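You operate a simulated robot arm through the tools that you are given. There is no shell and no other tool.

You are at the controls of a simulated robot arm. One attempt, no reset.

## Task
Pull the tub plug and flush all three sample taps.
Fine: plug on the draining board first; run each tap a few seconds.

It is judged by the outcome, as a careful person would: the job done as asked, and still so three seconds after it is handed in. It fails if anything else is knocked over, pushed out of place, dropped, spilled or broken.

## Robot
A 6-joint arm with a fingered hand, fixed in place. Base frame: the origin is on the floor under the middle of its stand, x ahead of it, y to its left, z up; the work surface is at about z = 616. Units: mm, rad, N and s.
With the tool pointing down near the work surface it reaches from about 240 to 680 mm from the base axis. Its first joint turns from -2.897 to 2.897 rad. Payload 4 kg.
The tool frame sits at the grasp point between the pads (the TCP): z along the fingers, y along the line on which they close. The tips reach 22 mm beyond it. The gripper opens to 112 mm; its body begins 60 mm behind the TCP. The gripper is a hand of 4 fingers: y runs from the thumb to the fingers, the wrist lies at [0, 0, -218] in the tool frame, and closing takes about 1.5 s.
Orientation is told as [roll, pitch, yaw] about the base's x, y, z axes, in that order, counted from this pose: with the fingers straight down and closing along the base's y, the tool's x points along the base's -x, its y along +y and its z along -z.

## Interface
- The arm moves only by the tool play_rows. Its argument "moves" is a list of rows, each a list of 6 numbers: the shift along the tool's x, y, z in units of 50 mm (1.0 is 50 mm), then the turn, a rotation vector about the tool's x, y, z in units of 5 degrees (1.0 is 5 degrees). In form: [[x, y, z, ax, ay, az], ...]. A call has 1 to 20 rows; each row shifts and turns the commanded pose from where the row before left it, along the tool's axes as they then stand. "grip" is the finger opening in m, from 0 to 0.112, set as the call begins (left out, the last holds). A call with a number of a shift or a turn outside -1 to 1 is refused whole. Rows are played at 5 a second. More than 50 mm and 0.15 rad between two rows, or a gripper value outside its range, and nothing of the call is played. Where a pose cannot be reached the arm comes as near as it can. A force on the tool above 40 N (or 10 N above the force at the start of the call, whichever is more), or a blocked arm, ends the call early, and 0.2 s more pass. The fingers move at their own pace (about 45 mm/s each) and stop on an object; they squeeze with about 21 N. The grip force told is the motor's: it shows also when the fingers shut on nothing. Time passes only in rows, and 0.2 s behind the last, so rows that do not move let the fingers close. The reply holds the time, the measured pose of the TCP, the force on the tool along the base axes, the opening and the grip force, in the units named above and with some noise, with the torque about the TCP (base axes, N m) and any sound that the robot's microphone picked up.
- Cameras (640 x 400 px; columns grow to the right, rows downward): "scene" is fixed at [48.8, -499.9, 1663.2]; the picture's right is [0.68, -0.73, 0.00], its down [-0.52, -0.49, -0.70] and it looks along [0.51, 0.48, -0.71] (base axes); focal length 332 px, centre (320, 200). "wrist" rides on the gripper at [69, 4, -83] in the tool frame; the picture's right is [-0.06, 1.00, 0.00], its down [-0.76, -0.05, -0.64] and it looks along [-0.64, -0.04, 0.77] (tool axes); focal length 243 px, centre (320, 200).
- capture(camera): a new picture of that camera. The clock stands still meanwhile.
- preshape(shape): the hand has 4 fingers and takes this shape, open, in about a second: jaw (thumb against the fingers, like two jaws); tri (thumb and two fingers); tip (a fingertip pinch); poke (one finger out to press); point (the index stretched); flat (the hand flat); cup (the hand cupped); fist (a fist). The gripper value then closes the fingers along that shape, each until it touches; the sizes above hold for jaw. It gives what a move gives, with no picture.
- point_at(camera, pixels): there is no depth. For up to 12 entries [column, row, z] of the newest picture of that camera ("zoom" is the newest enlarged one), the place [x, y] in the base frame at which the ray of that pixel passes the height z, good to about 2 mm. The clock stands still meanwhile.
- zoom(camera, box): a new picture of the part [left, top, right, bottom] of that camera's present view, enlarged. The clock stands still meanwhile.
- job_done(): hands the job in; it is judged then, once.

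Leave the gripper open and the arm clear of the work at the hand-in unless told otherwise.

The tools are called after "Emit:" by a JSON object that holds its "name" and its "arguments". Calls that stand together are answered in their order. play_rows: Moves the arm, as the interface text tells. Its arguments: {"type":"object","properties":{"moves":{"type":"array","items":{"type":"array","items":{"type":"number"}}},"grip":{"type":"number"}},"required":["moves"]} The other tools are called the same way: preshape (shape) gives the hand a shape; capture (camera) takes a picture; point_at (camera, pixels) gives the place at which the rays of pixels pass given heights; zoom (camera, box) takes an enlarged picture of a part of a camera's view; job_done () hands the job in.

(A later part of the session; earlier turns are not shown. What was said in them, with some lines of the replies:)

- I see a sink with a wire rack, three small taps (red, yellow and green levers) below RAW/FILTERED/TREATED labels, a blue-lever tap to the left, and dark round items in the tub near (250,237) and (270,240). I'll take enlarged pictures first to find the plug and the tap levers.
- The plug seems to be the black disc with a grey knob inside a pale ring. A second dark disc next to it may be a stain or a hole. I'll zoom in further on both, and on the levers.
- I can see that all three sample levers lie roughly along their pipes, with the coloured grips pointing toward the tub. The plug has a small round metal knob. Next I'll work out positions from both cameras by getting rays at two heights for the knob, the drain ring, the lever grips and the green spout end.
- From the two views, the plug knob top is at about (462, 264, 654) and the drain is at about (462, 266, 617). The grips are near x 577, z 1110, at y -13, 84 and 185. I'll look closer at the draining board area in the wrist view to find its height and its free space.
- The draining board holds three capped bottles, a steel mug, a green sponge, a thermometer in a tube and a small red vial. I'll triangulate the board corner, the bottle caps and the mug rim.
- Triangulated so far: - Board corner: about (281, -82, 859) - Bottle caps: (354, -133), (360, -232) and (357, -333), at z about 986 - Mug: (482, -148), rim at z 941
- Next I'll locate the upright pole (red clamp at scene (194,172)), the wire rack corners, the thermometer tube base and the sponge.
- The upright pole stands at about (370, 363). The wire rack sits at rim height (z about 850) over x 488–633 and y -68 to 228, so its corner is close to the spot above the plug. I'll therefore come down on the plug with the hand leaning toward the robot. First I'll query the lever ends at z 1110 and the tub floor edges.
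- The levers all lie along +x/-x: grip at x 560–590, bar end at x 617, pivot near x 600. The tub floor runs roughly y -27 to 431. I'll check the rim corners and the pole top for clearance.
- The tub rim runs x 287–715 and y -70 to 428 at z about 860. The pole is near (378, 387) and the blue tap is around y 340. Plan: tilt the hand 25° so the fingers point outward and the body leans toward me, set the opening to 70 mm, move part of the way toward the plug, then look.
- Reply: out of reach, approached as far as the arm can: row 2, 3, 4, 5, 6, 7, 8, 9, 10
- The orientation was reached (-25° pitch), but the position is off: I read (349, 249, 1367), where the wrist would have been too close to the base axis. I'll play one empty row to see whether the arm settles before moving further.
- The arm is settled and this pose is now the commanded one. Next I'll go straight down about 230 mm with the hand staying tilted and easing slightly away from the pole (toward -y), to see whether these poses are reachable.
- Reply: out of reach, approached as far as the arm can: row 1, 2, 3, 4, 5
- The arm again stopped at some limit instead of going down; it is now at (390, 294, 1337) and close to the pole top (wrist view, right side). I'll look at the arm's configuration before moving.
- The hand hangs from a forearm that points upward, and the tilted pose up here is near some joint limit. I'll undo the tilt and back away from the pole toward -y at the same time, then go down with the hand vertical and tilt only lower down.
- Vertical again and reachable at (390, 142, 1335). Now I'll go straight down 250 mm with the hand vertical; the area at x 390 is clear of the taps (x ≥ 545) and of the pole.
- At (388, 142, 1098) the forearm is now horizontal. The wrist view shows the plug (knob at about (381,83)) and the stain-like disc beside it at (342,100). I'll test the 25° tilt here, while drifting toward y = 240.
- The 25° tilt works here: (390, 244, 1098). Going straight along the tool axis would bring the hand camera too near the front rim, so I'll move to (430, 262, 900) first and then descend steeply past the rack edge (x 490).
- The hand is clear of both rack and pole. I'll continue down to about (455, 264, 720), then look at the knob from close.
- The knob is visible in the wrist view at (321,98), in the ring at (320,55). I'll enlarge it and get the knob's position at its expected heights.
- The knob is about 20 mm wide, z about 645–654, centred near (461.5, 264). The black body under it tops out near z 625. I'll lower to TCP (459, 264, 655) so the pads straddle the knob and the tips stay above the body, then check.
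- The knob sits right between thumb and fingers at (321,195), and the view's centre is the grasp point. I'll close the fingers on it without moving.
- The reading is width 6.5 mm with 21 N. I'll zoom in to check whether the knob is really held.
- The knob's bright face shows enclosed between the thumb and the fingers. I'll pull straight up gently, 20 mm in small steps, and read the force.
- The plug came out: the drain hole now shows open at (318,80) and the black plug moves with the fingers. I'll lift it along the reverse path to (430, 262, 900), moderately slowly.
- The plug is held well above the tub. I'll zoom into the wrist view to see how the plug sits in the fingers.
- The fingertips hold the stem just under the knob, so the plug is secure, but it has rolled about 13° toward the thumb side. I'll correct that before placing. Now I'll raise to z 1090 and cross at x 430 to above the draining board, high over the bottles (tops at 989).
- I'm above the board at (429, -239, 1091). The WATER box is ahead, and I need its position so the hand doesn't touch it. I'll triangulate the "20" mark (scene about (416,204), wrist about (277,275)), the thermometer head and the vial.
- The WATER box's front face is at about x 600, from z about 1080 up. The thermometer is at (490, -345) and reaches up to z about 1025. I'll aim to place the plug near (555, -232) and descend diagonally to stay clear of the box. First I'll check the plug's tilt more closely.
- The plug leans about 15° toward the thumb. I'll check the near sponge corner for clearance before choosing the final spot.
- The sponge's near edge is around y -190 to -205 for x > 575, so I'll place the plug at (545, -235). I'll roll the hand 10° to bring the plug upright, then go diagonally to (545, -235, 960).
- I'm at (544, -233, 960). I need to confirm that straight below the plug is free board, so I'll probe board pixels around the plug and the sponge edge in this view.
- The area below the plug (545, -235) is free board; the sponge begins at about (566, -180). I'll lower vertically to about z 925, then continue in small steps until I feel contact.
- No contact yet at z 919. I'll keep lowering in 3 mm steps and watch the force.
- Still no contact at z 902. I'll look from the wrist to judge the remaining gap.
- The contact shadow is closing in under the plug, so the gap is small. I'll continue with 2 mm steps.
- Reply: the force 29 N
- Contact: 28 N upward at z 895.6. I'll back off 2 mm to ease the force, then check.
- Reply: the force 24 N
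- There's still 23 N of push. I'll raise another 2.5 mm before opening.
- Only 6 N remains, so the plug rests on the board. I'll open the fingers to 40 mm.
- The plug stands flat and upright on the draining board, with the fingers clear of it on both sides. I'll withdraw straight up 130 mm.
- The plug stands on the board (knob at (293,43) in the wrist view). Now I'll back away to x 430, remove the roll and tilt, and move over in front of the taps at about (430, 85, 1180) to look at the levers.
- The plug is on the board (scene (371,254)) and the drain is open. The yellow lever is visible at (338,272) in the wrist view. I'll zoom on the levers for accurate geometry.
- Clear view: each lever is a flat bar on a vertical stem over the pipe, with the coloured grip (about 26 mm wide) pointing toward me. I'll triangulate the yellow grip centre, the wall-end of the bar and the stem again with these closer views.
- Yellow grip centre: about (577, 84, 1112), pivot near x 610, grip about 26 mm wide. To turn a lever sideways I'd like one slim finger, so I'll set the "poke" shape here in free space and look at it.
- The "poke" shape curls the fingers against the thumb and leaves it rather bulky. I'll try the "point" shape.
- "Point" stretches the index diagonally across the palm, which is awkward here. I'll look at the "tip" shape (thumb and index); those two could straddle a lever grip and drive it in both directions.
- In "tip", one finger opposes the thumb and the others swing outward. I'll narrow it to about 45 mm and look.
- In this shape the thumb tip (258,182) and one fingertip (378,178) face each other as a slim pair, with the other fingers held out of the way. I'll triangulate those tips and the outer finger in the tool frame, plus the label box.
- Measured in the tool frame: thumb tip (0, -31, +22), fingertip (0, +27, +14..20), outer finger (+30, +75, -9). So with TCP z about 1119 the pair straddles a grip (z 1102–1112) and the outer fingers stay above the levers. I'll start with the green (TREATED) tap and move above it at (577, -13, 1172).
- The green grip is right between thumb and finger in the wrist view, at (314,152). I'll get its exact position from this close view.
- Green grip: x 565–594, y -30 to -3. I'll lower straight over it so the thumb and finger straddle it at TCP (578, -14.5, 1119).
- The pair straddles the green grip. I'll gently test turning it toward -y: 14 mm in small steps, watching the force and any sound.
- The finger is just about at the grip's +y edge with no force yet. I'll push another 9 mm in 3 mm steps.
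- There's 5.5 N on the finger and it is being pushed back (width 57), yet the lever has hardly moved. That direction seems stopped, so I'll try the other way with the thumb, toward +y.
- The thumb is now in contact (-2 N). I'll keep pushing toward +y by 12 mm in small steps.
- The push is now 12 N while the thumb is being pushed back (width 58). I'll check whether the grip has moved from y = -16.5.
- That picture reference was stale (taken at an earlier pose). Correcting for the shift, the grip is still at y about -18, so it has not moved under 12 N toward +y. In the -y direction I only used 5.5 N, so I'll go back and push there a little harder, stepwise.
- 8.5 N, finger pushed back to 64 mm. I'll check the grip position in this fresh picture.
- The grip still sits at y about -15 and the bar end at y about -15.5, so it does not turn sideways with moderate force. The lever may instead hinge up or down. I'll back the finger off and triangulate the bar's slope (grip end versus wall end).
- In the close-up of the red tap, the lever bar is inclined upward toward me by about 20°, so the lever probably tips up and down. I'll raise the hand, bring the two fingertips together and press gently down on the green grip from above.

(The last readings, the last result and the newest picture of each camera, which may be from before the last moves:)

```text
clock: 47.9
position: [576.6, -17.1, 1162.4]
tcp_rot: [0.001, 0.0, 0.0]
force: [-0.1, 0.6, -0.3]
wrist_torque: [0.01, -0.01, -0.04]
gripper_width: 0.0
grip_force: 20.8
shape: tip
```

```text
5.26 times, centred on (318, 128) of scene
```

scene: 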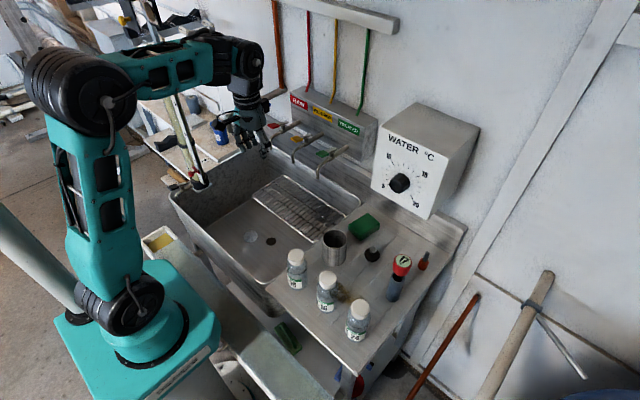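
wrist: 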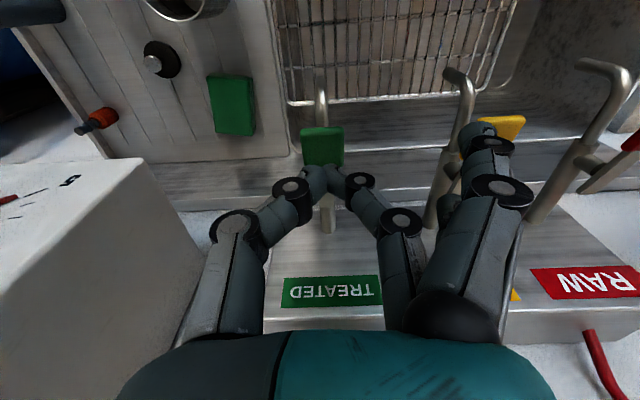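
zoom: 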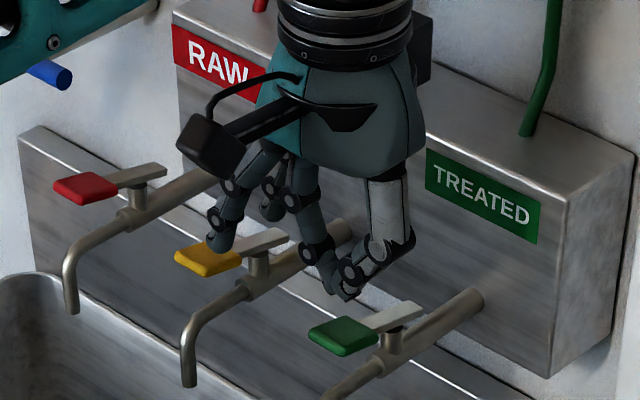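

In this closed pinch the outer finger hangs near the yellow grip (scene zoom (218,240)). I'll triangulate it before lowering.

Emit:
{"name": "point_at", "arguments": {"camera": "scene", "pixels": [[298.6, 136, 1120], [298.6, 136, 1180], [322, 146, 1120], [322, 146, 1160]]}}

Emit:
{"name": "point_at", "arguments": {"camera": "wrist", "pixels": [[488, 140, 1120], [488, 140, 1180], [326, 182, 1120], [326, 182, 1160], [323, 147, 1112], [302, 140, 1112], [343, 140, 1112]]}}

Emit:
{"name": "zoom", "arguments": {"camera": "wrist", "box": [270, 90, 560, 280]}}

```text
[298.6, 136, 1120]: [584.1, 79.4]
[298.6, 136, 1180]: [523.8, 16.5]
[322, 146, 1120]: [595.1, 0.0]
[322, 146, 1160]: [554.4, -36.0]
```

```text
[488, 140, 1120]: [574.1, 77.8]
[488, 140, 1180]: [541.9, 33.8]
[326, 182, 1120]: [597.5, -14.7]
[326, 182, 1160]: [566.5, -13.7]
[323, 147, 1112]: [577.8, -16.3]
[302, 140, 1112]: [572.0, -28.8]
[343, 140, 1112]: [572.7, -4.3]
```

```text
2.11 times, centred on (415, 185) of wrist
```

zoom: 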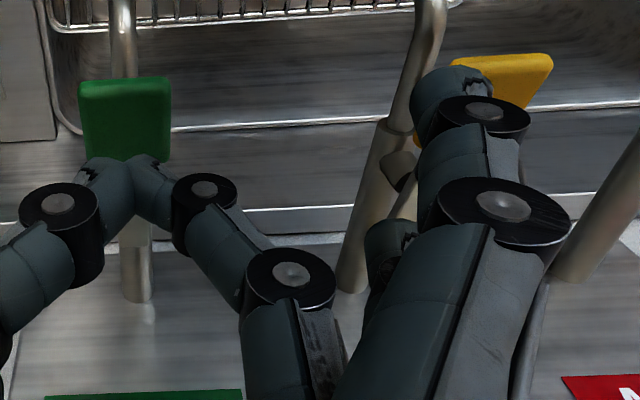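

The outer finger could touch the yellow grip if I lowered in this shape. I'll raise a little, switch back to "jaw" (no splayed fingers), close it, and then press with it from above.

Emit:
{"name": "play_rows", "arguments": {"moves": [[0.3, 0, -0.4, 0, 0, 0], [0.2, 0, 0, 0, 0, 0]]}}

Emit:
{"name": "preshape", "arguments": {"shape": "jaw"}}

Emit:
{"name": "play_rows", "arguments": {"moves": [[0, 0, 0, 0, 0, 0], [0, 0, 0, 0, 0, 0], [0, 0, 0, 0, 0, 0], [0, 0, 0, 0, 0, 0], [0, 0, 0, 0, 0, 0], [0, 0, 0, 0, 0, 0], [0, 0, 0, 0, 0, 0], [0, 0, 0, 0, 0, 0]], "grip": 0.0}}

Emit:
{"name": "capture", "arguments": {"camera": "wrist"}}

Emit:
{"name": "zoom", "arguments": {"camera": "scene", "box": [260, 70, 388, 170]}}

```text
clock: 48.5
position: [551.3, -16.4, 1181.3]
tcp_rot: [0.0, 0.0, 0.0]
force: [0.3, 0.1, -0.5]
wrist_torque: [0.0, 0.03, 0.03]
gripper_width: 0.1
grip_force: 20.5
shape: tip
```

```text
clock: 49.4
position: [551.7, -17.4, 1180.4]
tcp_rot: [0.0, 0.0, 0.001]
force: [0.1, -0.4, -0.6]
wrist_torque: [0.0, -0.01, 0.02]
gripper_width: 111.5
grip_force: 0.0
shape: jaw
```

```text
clock: 51.2
position: [551.2, -15.9, 1180.6]
tcp_rot: [0.0, -0.001, -0.002]
force: [-0.6, 0.4, 0.0]
wrist_torque: [-0.02, 0.0, 0.0]
gripper_width: 0.0
grip_force: 20.8
shape: jaw
```

```text
taken
```

wrist: 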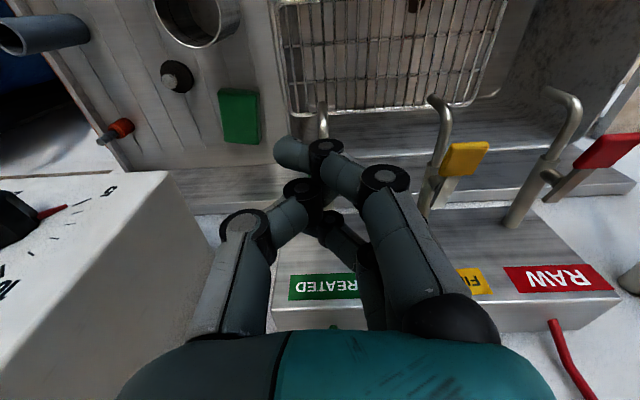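

```text
4.00 times, centred on (324, 120) of scene
```

zoom: 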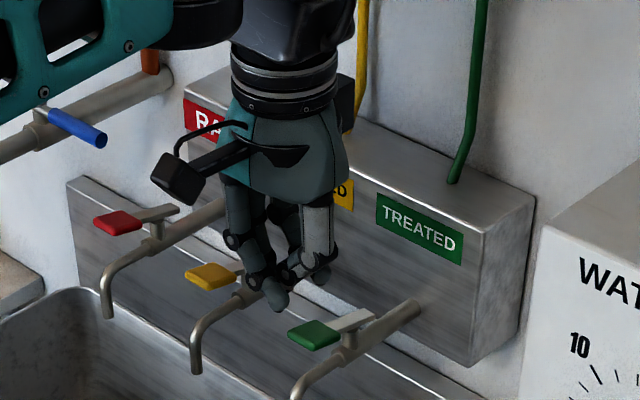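

The closed jaw is compact. I'll move to (570, -16) and lower to z 1145, which puts the tips about 10 mm above the green grip, then press down in small steps.

Emit:
{"name": "play_rows", "arguments": {"moves": [[-0.38, 0, 0.1, 0, 0, 0], [0, 0, 0.3, 0, 0, 0], [0, 0, 0.3, 0, 0, 0]]}}

Emit:
{"name": "play_rows", "arguments": {"moves": [[0, 0, 0.06, 0, 0, 0], [0, 0, 0.06, 0, 0, 0], [0, 0, 0.06, 0, 0, 0]]}}

Emit:
{"name": "zoom", "arguments": {"camera": "scene", "box": [290, 110, 370, 170]}}

```text
clock: 52.0
position: [572.1, -17.2, 1146.3]
tcp_rot: [0.0, 0.0, -0.001]
force: [-0.2, 0.1, 0.0]
wrist_torque: [-0.01, 0.0, 0.04]
gripper_width: 0.0
grip_force: 21.0
shape: jaw
```

```text
clock: 52.8
position: [571.8, -17.3, 1137.8]
tcp_rot: [0.0, -0.001, -0.001]
force: [-0.6, -0.3, 1.2]
wrist_torque: [0.04, 0.01, -0.02]
gripper_width: 0.0
grip_force: 20.6
shape: jaw
```

```text
6.67 times, centred on (330, 140) of scene
```

zoom: 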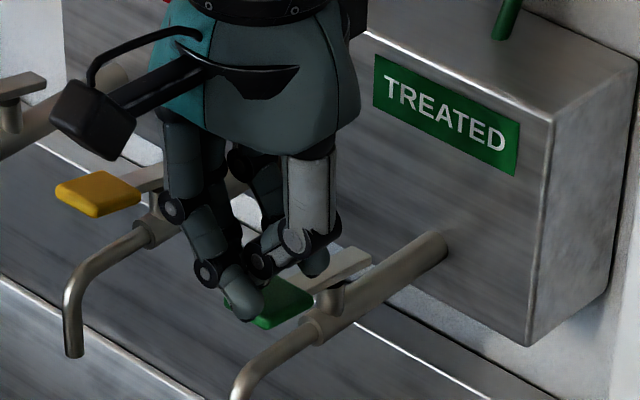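

Just above contact (1.2 N). I'll continue pressing down in 2 mm steps.

Emit:
{"name": "play_rows", "arguments": {"moves": [[0, 0, 0.04, 0, 0, 0], [0, 0, 0.04, 0, 0, 0], [0, 0, 0.04, 0, 0, 0]]}}

Emit:
{"name": "zoom", "arguments": {"camera": "scene", "box": [290, 110, 370, 170]}}

```text
clock: 53.6
position: [571.4, -16.2, 1131.8]
tcp_rot: [-0.001, -0.002, 0.0]
force: [-0.1, 0.2, 1.1]
wrist_torque: [0.02, 0.01, 0.01]
gripper_width: 0.0
grip_force: 20.8
shape: jaw
```

```text
6.67 times, centred on (330, 140) of scene
```

zoom: 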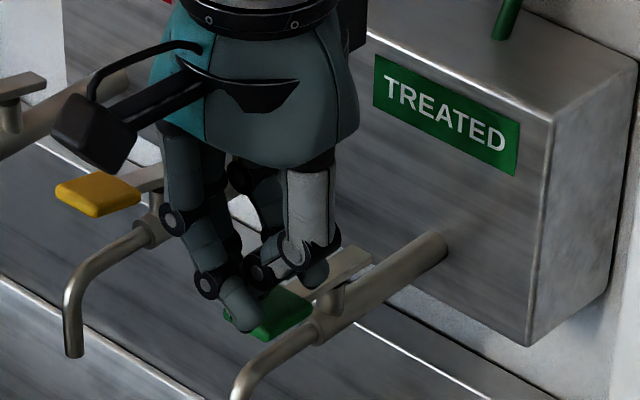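

The force is only about 1 N at z 1132, and the grip looks slightly lower than before, so it may be moving down easily. I'll continue another 8 mm and compare.

Emit:
{"name": "play_rows", "arguments": {"moves": [[0, 0, 0.04, 0, 0, 0], [0, 0, 0.04, 0, 0, 0], [0, 0, 0.04, 0, 0, 0], [0, 0, 0.04, 0, 0, 0]]}}

Emit:
{"name": "zoom", "arguments": {"camera": "scene", "box": [290, 110, 370, 170]}}

Emit:
{"name": "capture", "arguments": {"camera": "wrist"}}

```text
clock: 54.6
position: [572.7, -15.8, 1124.3]
tcp_rot: [0.001, -0.002, 0.0]
force: [0.4, -0.8, 1.9]
wrist_torque: [0.04, -0.02, -0.03]
gripper_width: 0.0
grip_force: 21.1
shape: jaw
```

```text
6.67 times, centred on (330, 140) of scene
```

zoom: 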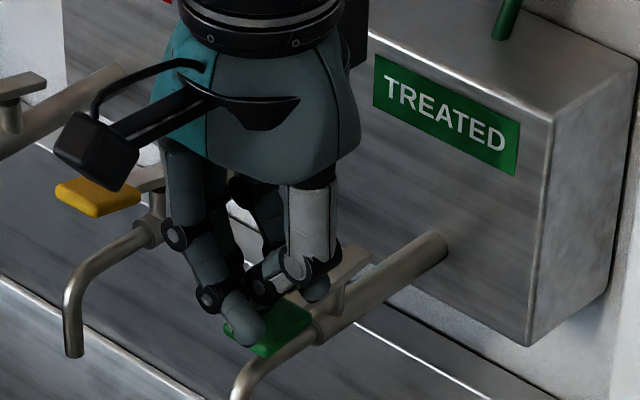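

```text
taken
```

wrist: 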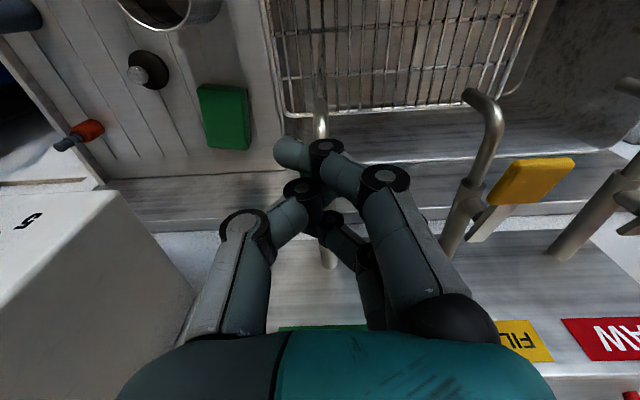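

The lever does tip down with about 2 N. I'll press further in 2 mm steps, watching for water, sound or rising force.

Emit:
{"name": "play_rows", "arguments": {"moves": [[0, 0, 0.04, 0, 0, 0], [0, 0, 0.04, 0, 0, 0], [0, 0, 0.04, 0, 0, 0], [0, 0, 0.04, 0, 0, 0]]}}

Emit:
{"name": "zoom", "arguments": {"camera": "scene", "box": [270, 110, 382, 190]}}

```text
clock: 55.6
position: [571.5, -16.5, 1121.8]
tcp_rot: [-0.001, -0.013, -0.001]
force: [-6.1, -0.2, 19.8]
wrist_torque: [0.21, 0.05, 0.04]
gripper_width: 0.0
grip_force: 20.9
shape: jaw
stopped in row 4: the force on the tool passed its limit at 42 N (the readings are from after the stop); the commanded pose is now the measured one
```

```text
5.00 times, centred on (326, 150) of scene
```

zoom: 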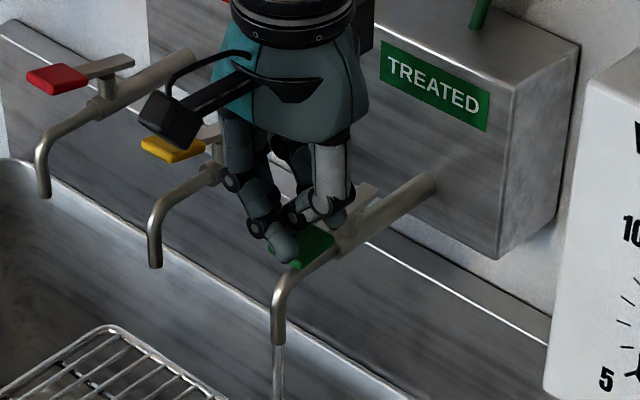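

Water is running from the green spout (stream at (278,370) in the zoom), and the lever is at its lower stop. I'll ease off by 6 mm and see if it stays open.

Emit:
{"name": "play_rows", "arguments": {"moves": [[0, 0, -0.06, 0, 0, 0], [0, 0, -0.06, 0, 0, 0]]}}

Emit:
{"name": "capture", "arguments": {"camera": "scene"}}

Emit:
{"name": "zoom", "arguments": {"camera": "scene", "box": [270, 110, 382, 190]}}

```text
clock: 56.2
position: [571.3, -16.0, 1123.8]
tcp_rot: [0.0, -0.006, 0.001]
force: [-0.8, -0.7, 2.4]
wrist_torque: [0.04, -0.02, 0.03]
gripper_width: 0.0
grip_force: 21.3
shape: jaw
```

```text
taken
```

scene: 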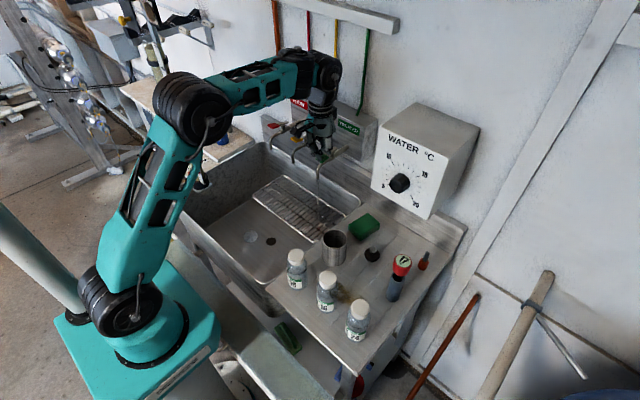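

```text
5.00 times, centred on (326, 150) of scene
```

zoom: 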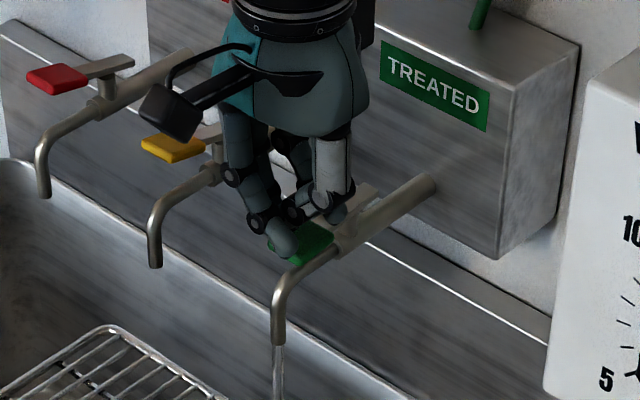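

It's still running with light contact. I'll raise another 10 mm to see whether the lever stays down by itself.

Emit:
{"name": "play_rows", "arguments": {"moves": [[0, 0, -0.1, 0, 0, 0], [0, 0, -0.1, 0, 0, 0]]}}

Emit:
{"name": "zoom", "arguments": {"camera": "scene", "box": [270, 110, 382, 190]}}

```text
clock: 56.8
position: [572.2, -16.0, 1135.7]
tcp_rot: [0.0, -0.007, -0.002]
force: [-0.7, -0.1, 0.2]
wrist_torque: [-0.02, -0.01, 0.0]
gripper_width: 0.0
grip_force: 21.4
shape: jaw
```

```text
5.00 times, centred on (326, 150) of scene
```

zoom: 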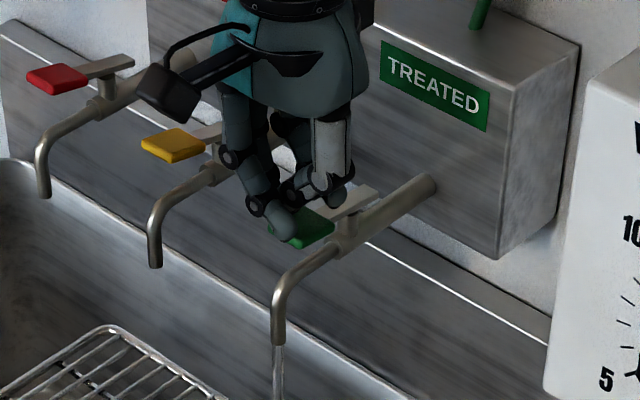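

No contact force now and it still runs. I'll raise another 20 mm to be sure.

Emit:
{"name": "play_rows", "arguments": {"moves": [[0, 0, -0.2, 0, 0, 0], [0, 0, -0.2, 0, 0, 0]]}}

Emit:
{"name": "zoom", "arguments": {"camera": "scene", "box": [270, 110, 382, 190]}}

Emit:
{"name": "capture", "arguments": {"camera": "wrist"}}

```text
clock: 57.4
position: [570.9, -16.2, 1156.4]
tcp_rot: [0.0, -0.008, 0.001]
force: [-0.1, -0.1, -0.3]
wrist_torque: [0.01, -0.02, 0.0]
gripper_width: 0.0
grip_force: 20.6
shape: jaw
```

```text
5.00 times, centred on (326, 150) of scene
```

zoom: 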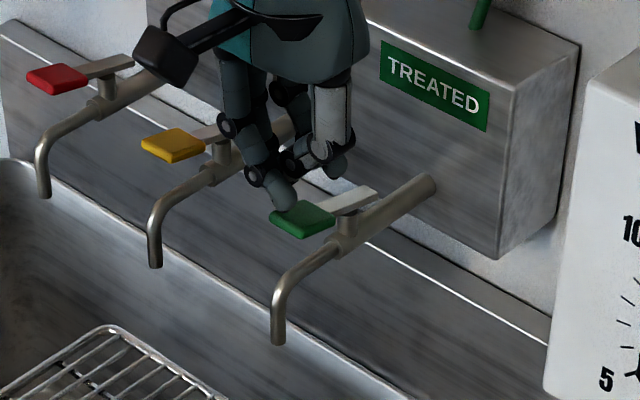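

```text
taken
```

wrist: 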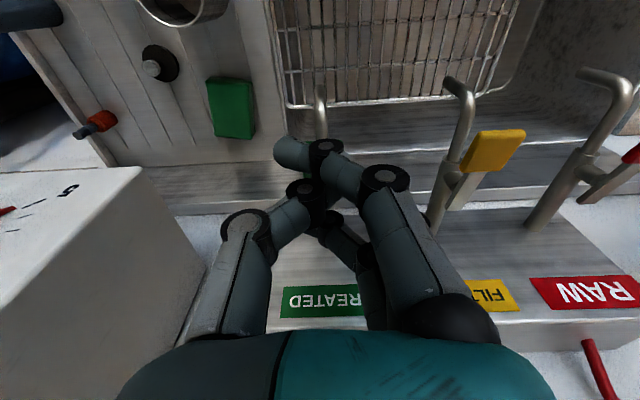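

The water stopped once I let go. The lever is spring-loaded and closes itself, so each tap must be held down for a few seconds. I'll press green again to z about 1124 and hold about 3 s, check the stream, then hold longer.

Emit:
{"name": "play_rows", "arguments": {"moves": [[0, 0, 0.2, 0, 0, 0], [0, 0, 0.2, 0, 0, 0], [0, 0, 0.1, 0, 0, 0], [0, 0, 0.06, 0, 0, 0], [0, 0, 0.05, 0, 0, 0], [0, 0, 0.04, 0, 0, 0], [0, 0, 0, 0, 0, 0], [0, 0, 0, 0, 0, 0], [0, 0, 0, 0, 0, 0], [0, 0, 0, 0, 0, 0], [0, 0, 0, 0, 0, 0], [0, 0, 0, 0, 0, 0]]}}

Emit:
{"name": "zoom", "arguments": {"camera": "scene", "box": [270, 110, 382, 190]}}

```text
clock: 60.0
position: [572.2, -15.3, 1122.3]
tcp_rot: [-0.001, -0.008, 0.0]
force: [0.8, -0.1, 7.7]
wrist_torque: [0.09, -0.06, 0.0]
gripper_width: 0.0
grip_force: 20.9
shape: jaw
```

```text
5.00 times, centred on (326, 150) of scene
```

zoom: 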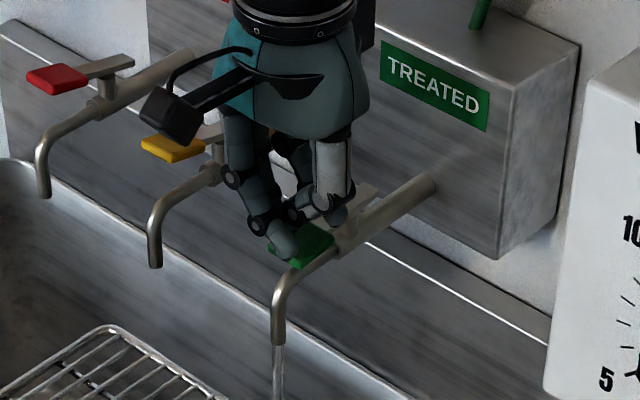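

The green tap is running with a steady 8 N. I'll hold for about 4 s more, then release.

Emit:
{"name": "play_rows", "arguments": {"moves": [[0, 0, 0, 0, 0, 0], [0, 0, 0, 0, 0, 0], [0, 0, 0, 0, 0, 0], [0, 0, 0, 0, 0, 0], [0, 0, 0, 0, 0, 0], [0, 0, 0, 0, 0, 0], [0, 0, 0, 0, 0, 0], [0, 0, 0, 0, 0, 0], [0, 0, 0, 0, 0, 0], [0, 0, 0, 0, 0, 0], [0, 0, 0, 0, 0, 0], [0, 0, 0, 0, 0, 0], [0, 0, 0, 0, 0, 0], [0, 0, 0, 0, 0, 0], [0, 0, 0, 0, 0, 0], [0, 0, 0, 0, 0, 0], [0, 0, 0, 0, 0, 0], [0, 0, 0, 0, 0, 0], [0, 0, 0, 0, 0, 0]]}}

Emit:
{"name": "capture", "arguments": {"camera": "scene"}}

Emit:
{"name": "zoom", "arguments": {"camera": "scene", "box": [230, 150, 390, 260]}}

```text
clock: 64.0
position: [572.3, -15.7, 1122.8]
tcp_rot: [0.001, -0.008, 0.001]
force: [2.8, 0.3, 8.0]
wrist_torque: [0.13, -0.08, -0.01]
gripper_width: 0.2
grip_force: 21.3
shape: jaw
```

```text
taken
```

scene: 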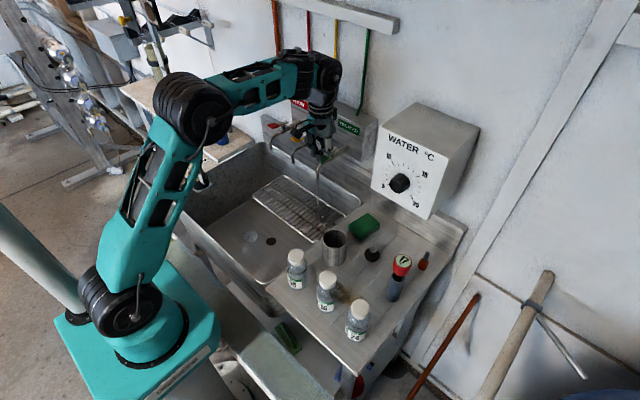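

```text
3.64 times, centred on (310, 205) of scene
```

zoom: 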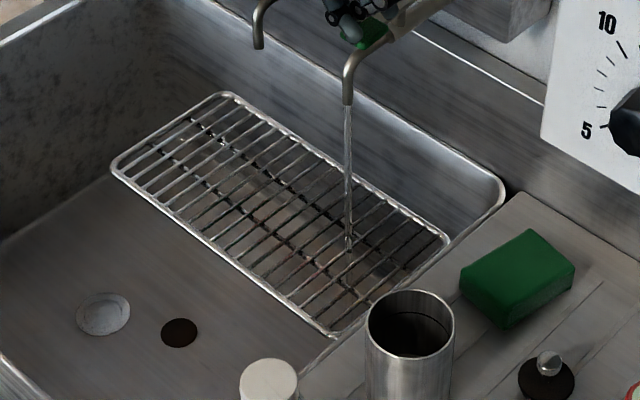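

Green ran steadily for about 5 s, with water falling through the rack into the tub. I'll release it, rise to z 1175 and move over the yellow (FILTERED) lever at y 84.5.

Emit:
{"name": "play_rows", "arguments": {"moves": [[0, 0, -0.2, 0, 0, 0], [0, 0, -0.4, 0, 0, 0], [0, 0, -0.45, 0, 0, 0], [0, 0.67, 0, 0, 0, 0], [0, 0.67, 0, 0, 0, 0], [0, 0.67, 0, 0, 0, 0]]}}

Emit:
{"name": "capture", "arguments": {"camera": "wrist"}}

Emit:
{"name": "zoom", "arguments": {"camera": "scene", "box": [230, 80, 390, 190]}}

```text
clock: 65.4
position: [571.9, 84.6, 1175.5]
tcp_rot: [0.0, -0.009, -0.003]
force: [0.1, -0.4, -0.9]
wrist_torque: [-0.01, 0.01, -0.01]
gripper_width: 0.0
grip_force: 21.5
shape: jaw
```

```text
taken
```

wrist: 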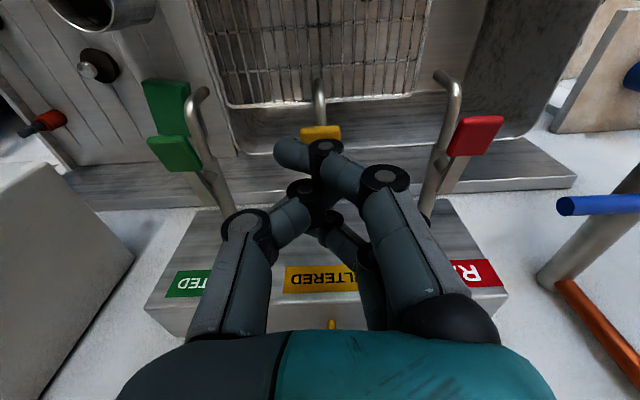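

```text
3.64 times, centred on (310, 135) of scene
```

zoom: 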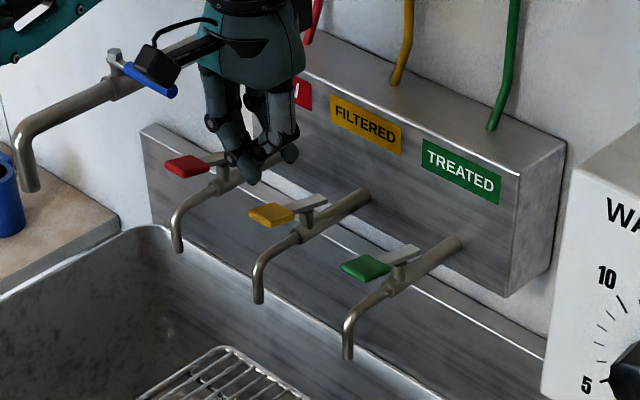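

Green is shut again. The yellow grip is directly ahead under the fingertips (wrist (320,133)). I'll lower and press it down in steps to z about 1123.

Emit:
{"name": "play_rows", "arguments": {"moves": [[0, 0, 0.35, 0, 0, 0], [0, 0, 0.35, 0, 0, 0], [0, 0, 0.08, 0, 0, 0], [0, 0, 0.06, 0, 0, 0], [0, 0, 0.06, 0, 0, 0], [0, 0, 0.06, 0, 0, 0]]}}

Emit:
{"name": "zoom", "arguments": {"camera": "scene", "box": [230, 90, 358, 190]}}

```text
clock: 66.8
position: [572.6, 83.7, 1128.0]
tcp_rot: [-0.001, -0.008, -0.001]
force: [0.0, -1.7, 2.1]
wrist_torque: [0.03, 0.02, -0.02]
gripper_width: 0.0
grip_force: 20.7
shape: jaw
```

```text
4.00 times, centred on (294, 140) of scene
```

zoom: 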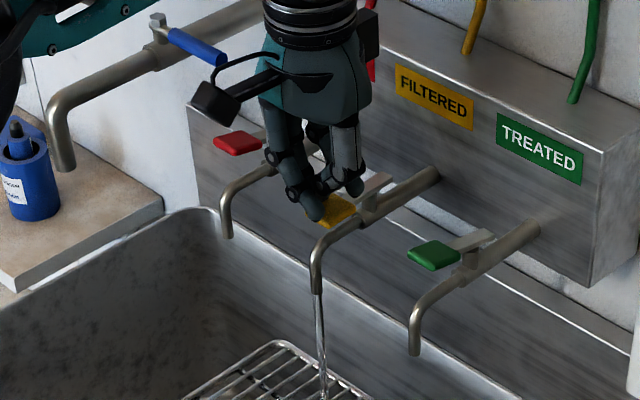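

Yellow is already running at z 1128. I'll press 3 mm more and hold about 4 s.

Emit:
{"name": "play_rows", "arguments": {"moves": [[0, 0, 0.03, 0, 0, 0], [0, 0, 0.03, 0, 0, 0], [0, 0, 0, 0, 0, 0], [0, 0, 0, 0, 0, 0], [0, 0, 0, 0, 0, 0], [0, 0, 0, 0, 0, 0], [0, 0, 0, 0, 0, 0], [0, 0, 0, 0, 0, 0], [0, 0, 0, 0, 0, 0], [0, 0, 0, 0, 0, 0], [0, 0, 0, 0, 0, 0], [0, 0, 0, 0, 0, 0], [0, 0, 0, 0, 0, 0], [0, 0, 0, 0, 0, 0], [0, 0, 0, 0, 0, 0], [0, 0, 0, 0, 0, 0], [0, 0, 0, 0, 0, 0], [0, 0, 0, 0, 0, 0], [0, 0, 0, 0, 0, 0], [0, 0, 0, 0, 0, 0]]}}

Emit:
{"name": "zoom", "arguments": {"camera": "scene", "box": [230, 90, 358, 190]}}

```text
clock: 71.0
position: [572.5, 84.6, 1125.7]
tcp_rot: [0.001, -0.009, 0.0]
force: [0.9, 0.6, 2.2]
wrist_torque: [0.01, -0.01, -0.01]
gripper_width: 0.0
grip_force: 20.8
shape: jaw
```

```text
4.00 times, centred on (294, 140) of scene
```

zoom: 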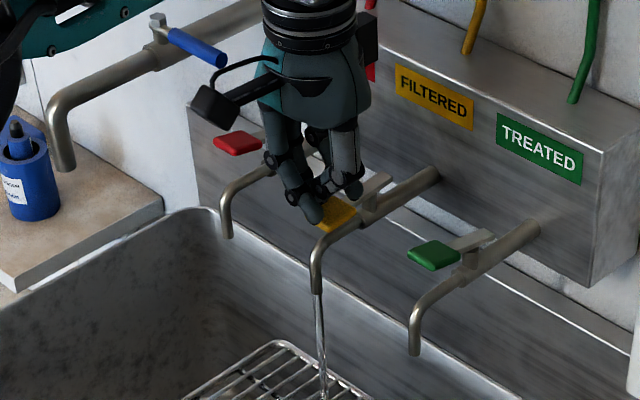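

Yellow runs steadily. I'll hold one more second, then release and rise to z 1178, and check the blue tap's handle position before going to red.

Emit:
{"name": "play_rows", "arguments": {"moves": [[0, 0, 0, 0, 0, 0], [0, 0, 0, 0, 0, 0], [0, 0, 0, 0, 0, 0], [0, 0, 0, 0, 0, 0], [0, 0, 0, 0, 0, 0], [0, 0, -0.2, 0, 0, 0], [0, 0, -0.4, 0, 0, 0], [0, 0, -0.45, 0, 0, 0]]}}

Emit:
{"name": "capture", "arguments": {"camera": "wrist"}}

Emit:
{"name": "capture", "arguments": {"camera": "scene"}}

Emit:
{"name": "zoom", "arguments": {"camera": "scene", "box": [220, 70, 348, 170]}}

```text
clock: 72.8
position: [572.2, 82.9, 1178.8]
tcp_rot: [0.001, -0.008, 0.0]
force: [-0.4, 0.8, -0.7]
wrist_torque: [-0.01, -0.01, -0.03]
gripper_width: 0.0
grip_force: 20.6
shape: jaw
```

```text
taken
```

wrist: 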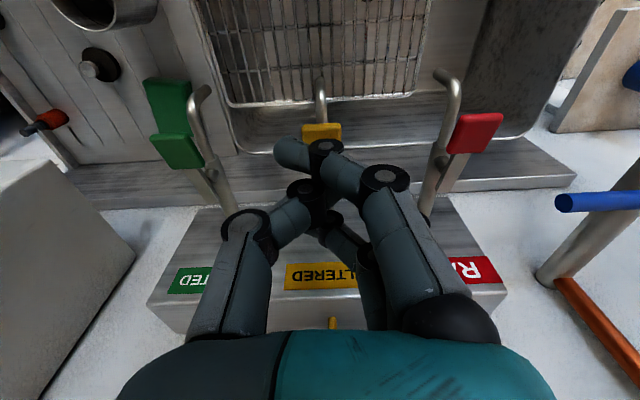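

```text
taken
```

scene: 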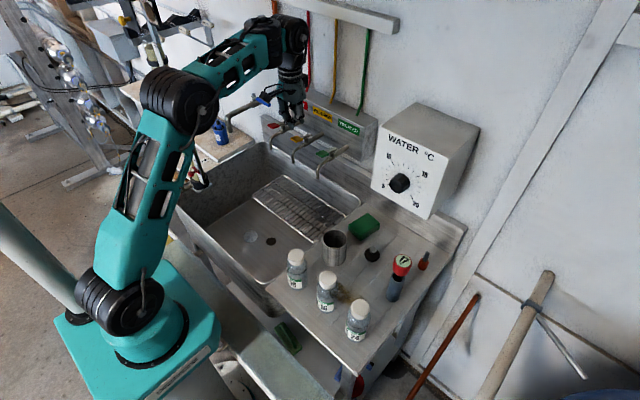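

```text
4.00 times, centred on (284, 120) of scene
```

zoom: 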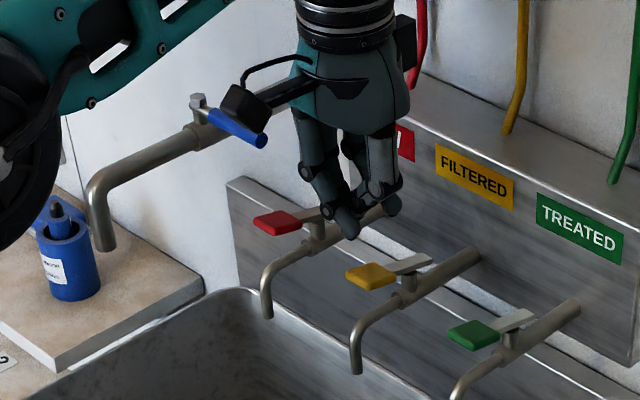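

Yellow has shut off. Now I'll triangulate the near end of the blue handle (wrist (562,202), scene (269.5,105)) and the red grip (wrist (474,134)).

Emit:
{"name": "point_at", "arguments": {"camera": "wrist", "pixels": [[562, 202, 1100], [562, 202, 1180], [474, 134, 1112], [452, 138, 1112], [498, 130, 1112]]}}

Emit:
{"name": "point_at", "arguments": {"camera": "scene", "pixels": [[269.5, 105, 1100], [269.5, 105, 1180], [234, 95, 1150], [234, 95, 1180]]}}

```text
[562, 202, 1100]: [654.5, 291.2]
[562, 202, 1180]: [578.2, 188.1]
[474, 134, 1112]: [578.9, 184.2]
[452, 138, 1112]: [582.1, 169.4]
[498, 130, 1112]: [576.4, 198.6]
```

```text
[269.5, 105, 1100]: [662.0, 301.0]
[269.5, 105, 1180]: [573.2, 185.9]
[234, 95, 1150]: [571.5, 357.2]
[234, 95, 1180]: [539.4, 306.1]
```

The blue handle's near end is at about (613, 239, 1142), and the red grip is at (579, 184), y 171–198. The closed hand reaches about 45 mm to +y, so pressing red at (569, 180) leaves a gap to the blue handle. I'll move there at z 1178, above everything, and look.

Emit:
{"name": "play_rows", "arguments": {"moves": [[0.02, 0.65, 0, 0, 0, 0], [0.02, 0.65, 0, 0, 0, 0], [0.02, 0.64, 0, 0, 0, 0]]}}

Emit:
{"name": "capture", "arguments": {"camera": "wrist"}}

Emit:
{"name": "zoom", "arguments": {"camera": "scene", "box": [220, 70, 348, 170]}}

```text
clock: 73.6
position: [570.0, 180.4, 1177.5]
tcp_rot: [0.002, -0.009, 0.001]
force: [0.2, -0.1, -0.4]
wrist_torque: [-0.02, 0.02, 0.01]
gripper_width: 0.0
grip_force: 21.2
shape: jaw
```

```text
taken
```

wrist: 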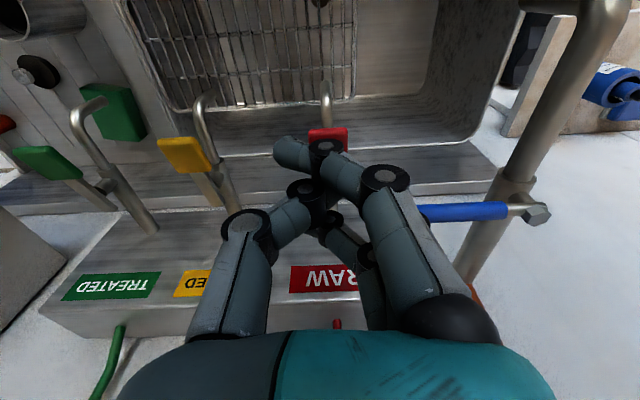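

```text
4.00 times, centred on (284, 120) of scene
```

zoom: 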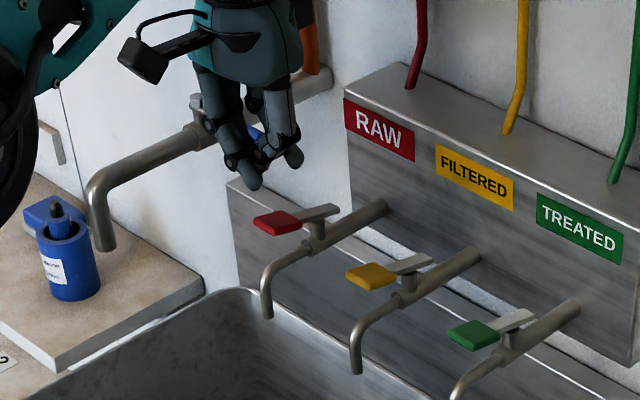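

The blue handle's near end is about 58 mm to the side and 43 mm beyond the fingertips, so lowering straight down is safe. I'll lower and press red in steps.

Emit:
{"name": "play_rows", "arguments": {"moves": [[0, 0, 0.35, 0, 0, 0], [0, 0, 0.35, 0, 0, 0], [0, 0, 0.1, 0, 0, 0]]}}

Emit:
{"name": "capture", "arguments": {"camera": "wrist"}}

Emit:
{"name": "zoom", "arguments": {"camera": "scene", "box": [220, 80, 332, 160]}}

```text
clock: 74.4
position: [569.0, 181.0, 1137.2]
tcp_rot: [0.001, -0.009, 0.002]
force: [0.6, 0.2, 0.6]
wrist_torque: [0.01, 0.01, 0.02]
gripper_width: 0.1
grip_force: 21.5
shape: jaw
```

```text
taken
```

wrist: 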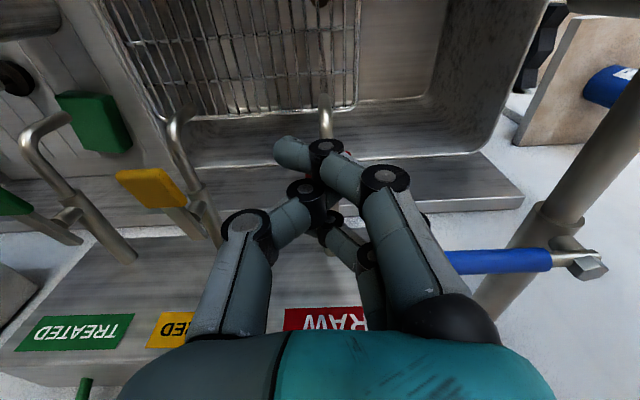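

```text
5.00 times, centred on (276, 120) of scene
```

zoom: 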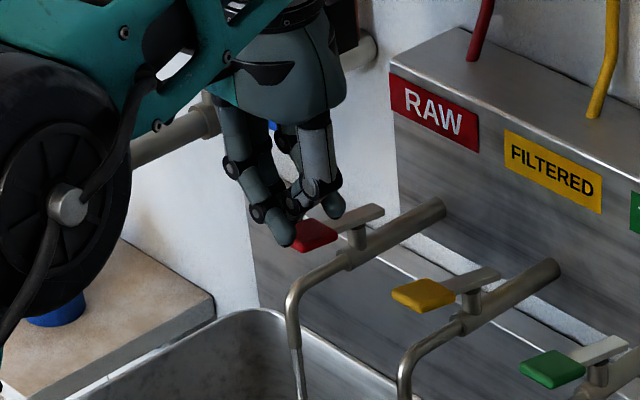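

Red already starts to run at z 1137. I'll press about 10 mm further in small steps and hold.

Emit:
{"name": "play_rows", "arguments": {"moves": [[0, 0, 0.06, 0, 0, 0], [0, 0, 0.06, 0, 0, 0], [0, 0, 0.06, 0, 0, 0], [0, 0, 0, 0, 0, 0], [0, 0, 0, 0, 0, 0], [0, 0, 0, 0, 0, 0], [0, 0, 0, 0, 0, 0], [0, 0, 0, 0, 0, 0]]}}

Emit:
{"name": "zoom", "arguments": {"camera": "scene", "box": [220, 90, 332, 170]}}

```text
clock: 76.2
position: [569.7, 181.5, 1127.6]
tcp_rot: [0.001, -0.009, 0.001]
force: [0.4, -0.1, 1.9]
wrist_torque: [0.04, -0.02, 0.01]
gripper_width: 0.3
grip_force: 21.2
shape: jaw
```

```text
5.00 times, centred on (276, 130) of scene
```

zoom: 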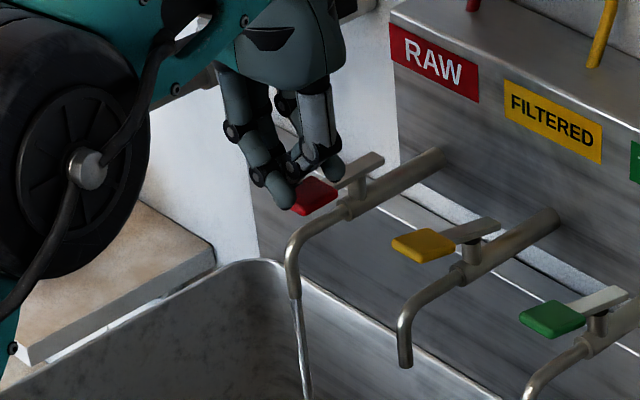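

Red is running well into the tub. I'll hold about 4 s more.

Emit:
{"name": "play_rows", "arguments": {"moves": [[0, 0, 0.02, 0, 0, 0], [0, 0, 0, 0, 0, 0], [0, 0, 0, 0, 0, 0], [0, 0, 0, 0, 0, 0], [0, 0, 0, 0, 0, 0], [0, 0, 0, 0, 0, 0], [0, 0, 0, 0, 0, 0], [0, 0, 0, 0, 0, 0], [0, 0, 0, 0, 0, 0], [0, 0, 0, 0, 0, 0], [0, 0, 0, 0, 0, 0], [0, 0, 0, 0, 0, 0], [0, 0, 0, 0, 0, 0], [0, 0, 0, 0, 0, 0], [0, 0, 0, 0, 0, 0], [0, 0, 0, 0, 0, 0], [0, 0, 0, 0, 0, 0], [0, 0, 0, 0, 0, 0], [0, 0, 0, 0, 0, 0], [0, 0, 0, 0, 0, 0]]}}

Emit:
{"name": "zoom", "arguments": {"camera": "scene", "box": [220, 120, 348, 220]}}

```text
clock: 80.4
position: [568.4, 181.0, 1127.4]
tcp_rot: [0.0, -0.01, -0.001]
force: [0.2, 0.6, 1.7]
wrist_torque: [0.05, 0.0, 0.01]
gripper_width: 0.1
grip_force: 20.9
shape: jaw
```

```text
4.00 times, centred on (284, 170) of scene
```

zoom: 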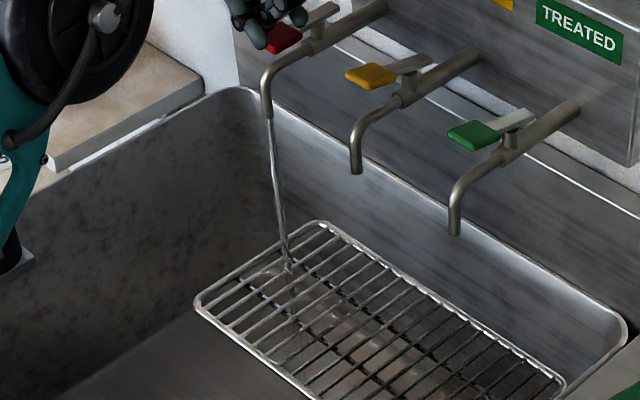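

Red ran steadily for over 5 s. I'll release it straight up to z 1180, then back off to x 430 and toward y 100 (away from the blue tap and the pole).

Emit:
{"name": "play_rows", "arguments": {"moves": [[0, 0, -0.2, 0, 0, 0], [0, 0, -0.4, 0, 0, 0], [0, 0, -0.45, 0, 0, 0], [0.6, -0.4, 0, 0, 0, 0], [0.8, -0.4, 0, 0, 0, 0], [0.8, -0.4, 0, 0, 0, 0], [0.6, -0.4, 0, 0, 0, 0]]}}

Emit:
{"name": "capture", "arguments": {"camera": "scene"}}

Emit:
{"name": "zoom", "arguments": {"camera": "scene", "box": [230, 90, 390, 190]}}

```text
clock: 82.0
position: [430.1, 100.3, 1178.9]
tcp_rot: [0.001, -0.008, -0.002]
force: [0.8, -0.3, 0.5]
wrist_torque: [0.0, 0.0, -0.01]
gripper_width: 0.0
grip_force: 20.8
shape: jaw
```

```text
taken
```

scene: 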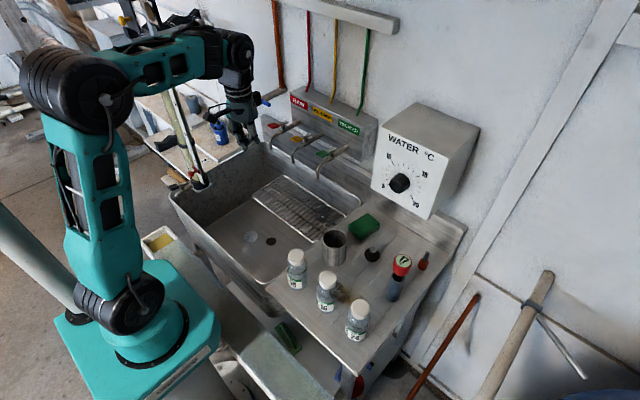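

```text
4.00 times, centred on (310, 140) of scene
```

zoom: 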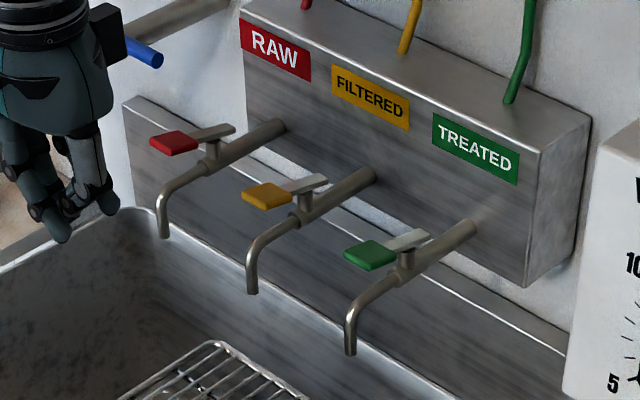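

All three levers are back up and no water is running. I'll open the hand and retreat to near the start pose, then check the whole scene.

Emit:
{"name": "play_rows", "arguments": {"moves": [[0.4, 0.1, -0.5, 0, 0, 0], [0.5, 0.1, -0.6, 0, 0, 0], [0.5, 0.1, -0.6, 0, 0, 0], [0.5, 0.1, -0.6, 0, 0, 0], [0.5, 0.1, -0.5, 0, 0, 0], [0, 0, 0, 0, 0, 0], [0, 0, 0, 0, 0, 0], [0, 0, 0, 0, 0, 0]], "grip": 0.11}}

Emit:
{"name": "capture", "arguments": {"camera": "scene"}}

Emit:
{"name": "zoom", "arguments": {"camera": "scene", "box": [160, 140, 400, 290]}}

Emit:
{"name": "zoom", "arguments": {"camera": "scene", "box": [270, 200, 450, 350]}}

Emit:
{"name": "capture", "arguments": {"camera": "wrist"}}

```text
clock: 83.8
position: [308.7, 124.6, 1319.6]
tcp_rot: [0.0, -0.009, 0.001]
force: [-0.5, 1.0, -0.5]
wrist_torque: [0.01, -0.03, 0.01]
gripper_width: 110.0
grip_force: 0.1
shape: jaw
```

```text
taken
```

scene: 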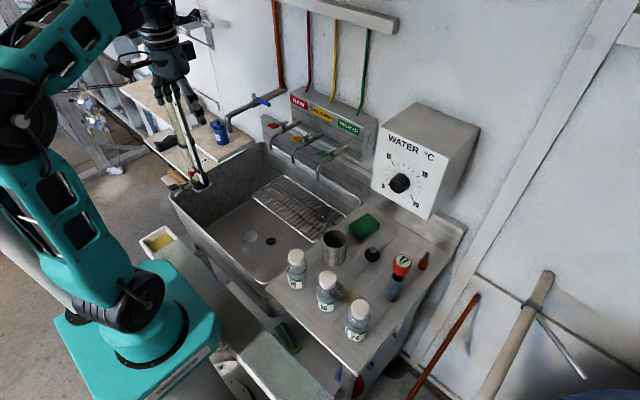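

```text
2.67 times, centred on (280, 215) of scene
```

zoom: 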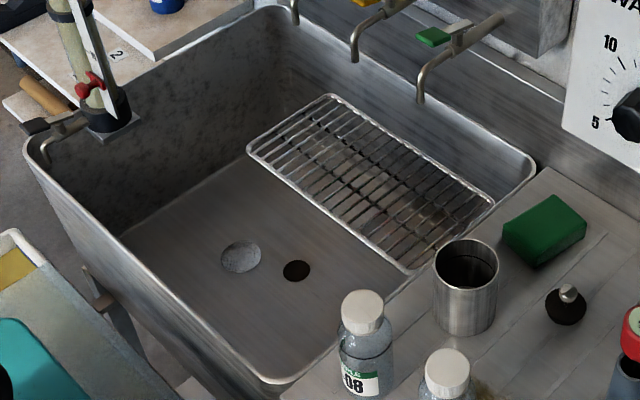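

```text
2.67 times, centred on (360, 275) of scene
```

zoom: 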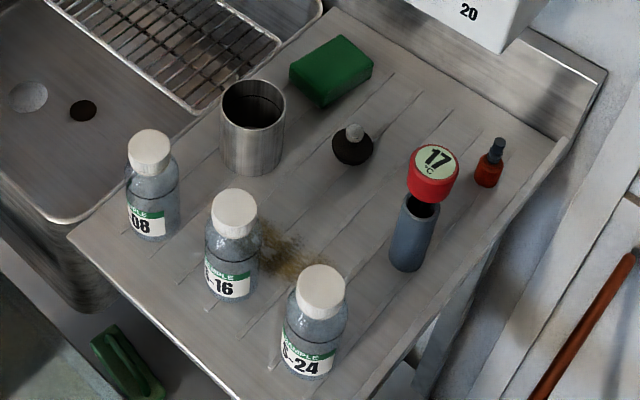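

```text
taken
```

wrist: 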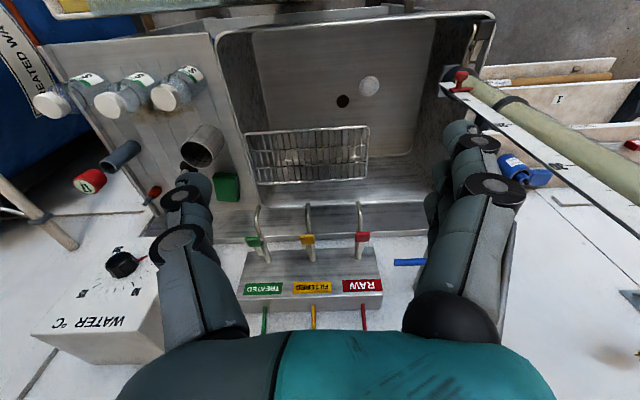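

All checks out. The plug stands upright on the draining board (scene (371,255)), and the drain is open with no standing water. All three taps ran about 5 s or more and are shut again. The bottles, mug, sponge, thermometer, vial, rack and pole are where they were. The hand is open and clear near its start pose, so I'm handing in.

Emit:
{"name": "job_done", "arguments": {}}

```text
The job is handed in.
```

The plug is out and standing upright on the draining board, and all three sample taps have been flushed and are shut. I've handed the job in.

- **Plug:** I moved it first, before touching any tap. The drain is open, and the last pictures show no standing water in the tub.
- **Taps:** the levers are spring-loaded and shut off when released, so I held each one down. Treated, filtered and raw each ran continuously for about 5 seconds. Treated also had a short earlier run of about 2 seconds while I was finding out how the lever works.
- **Lever handling:** I first pushed the treated lever sideways, up to about 12 N, and it didn't move. On the first press down it hit its lower stop at 42 N, which tripped the force limit. It worked normally afterwards, and I saw no damage.
- **Surroundings:** in the last pictures the bottles, mug, sponge, thermometer, vial, rack and pole look to be where they were. The hand is open and clear of the work.
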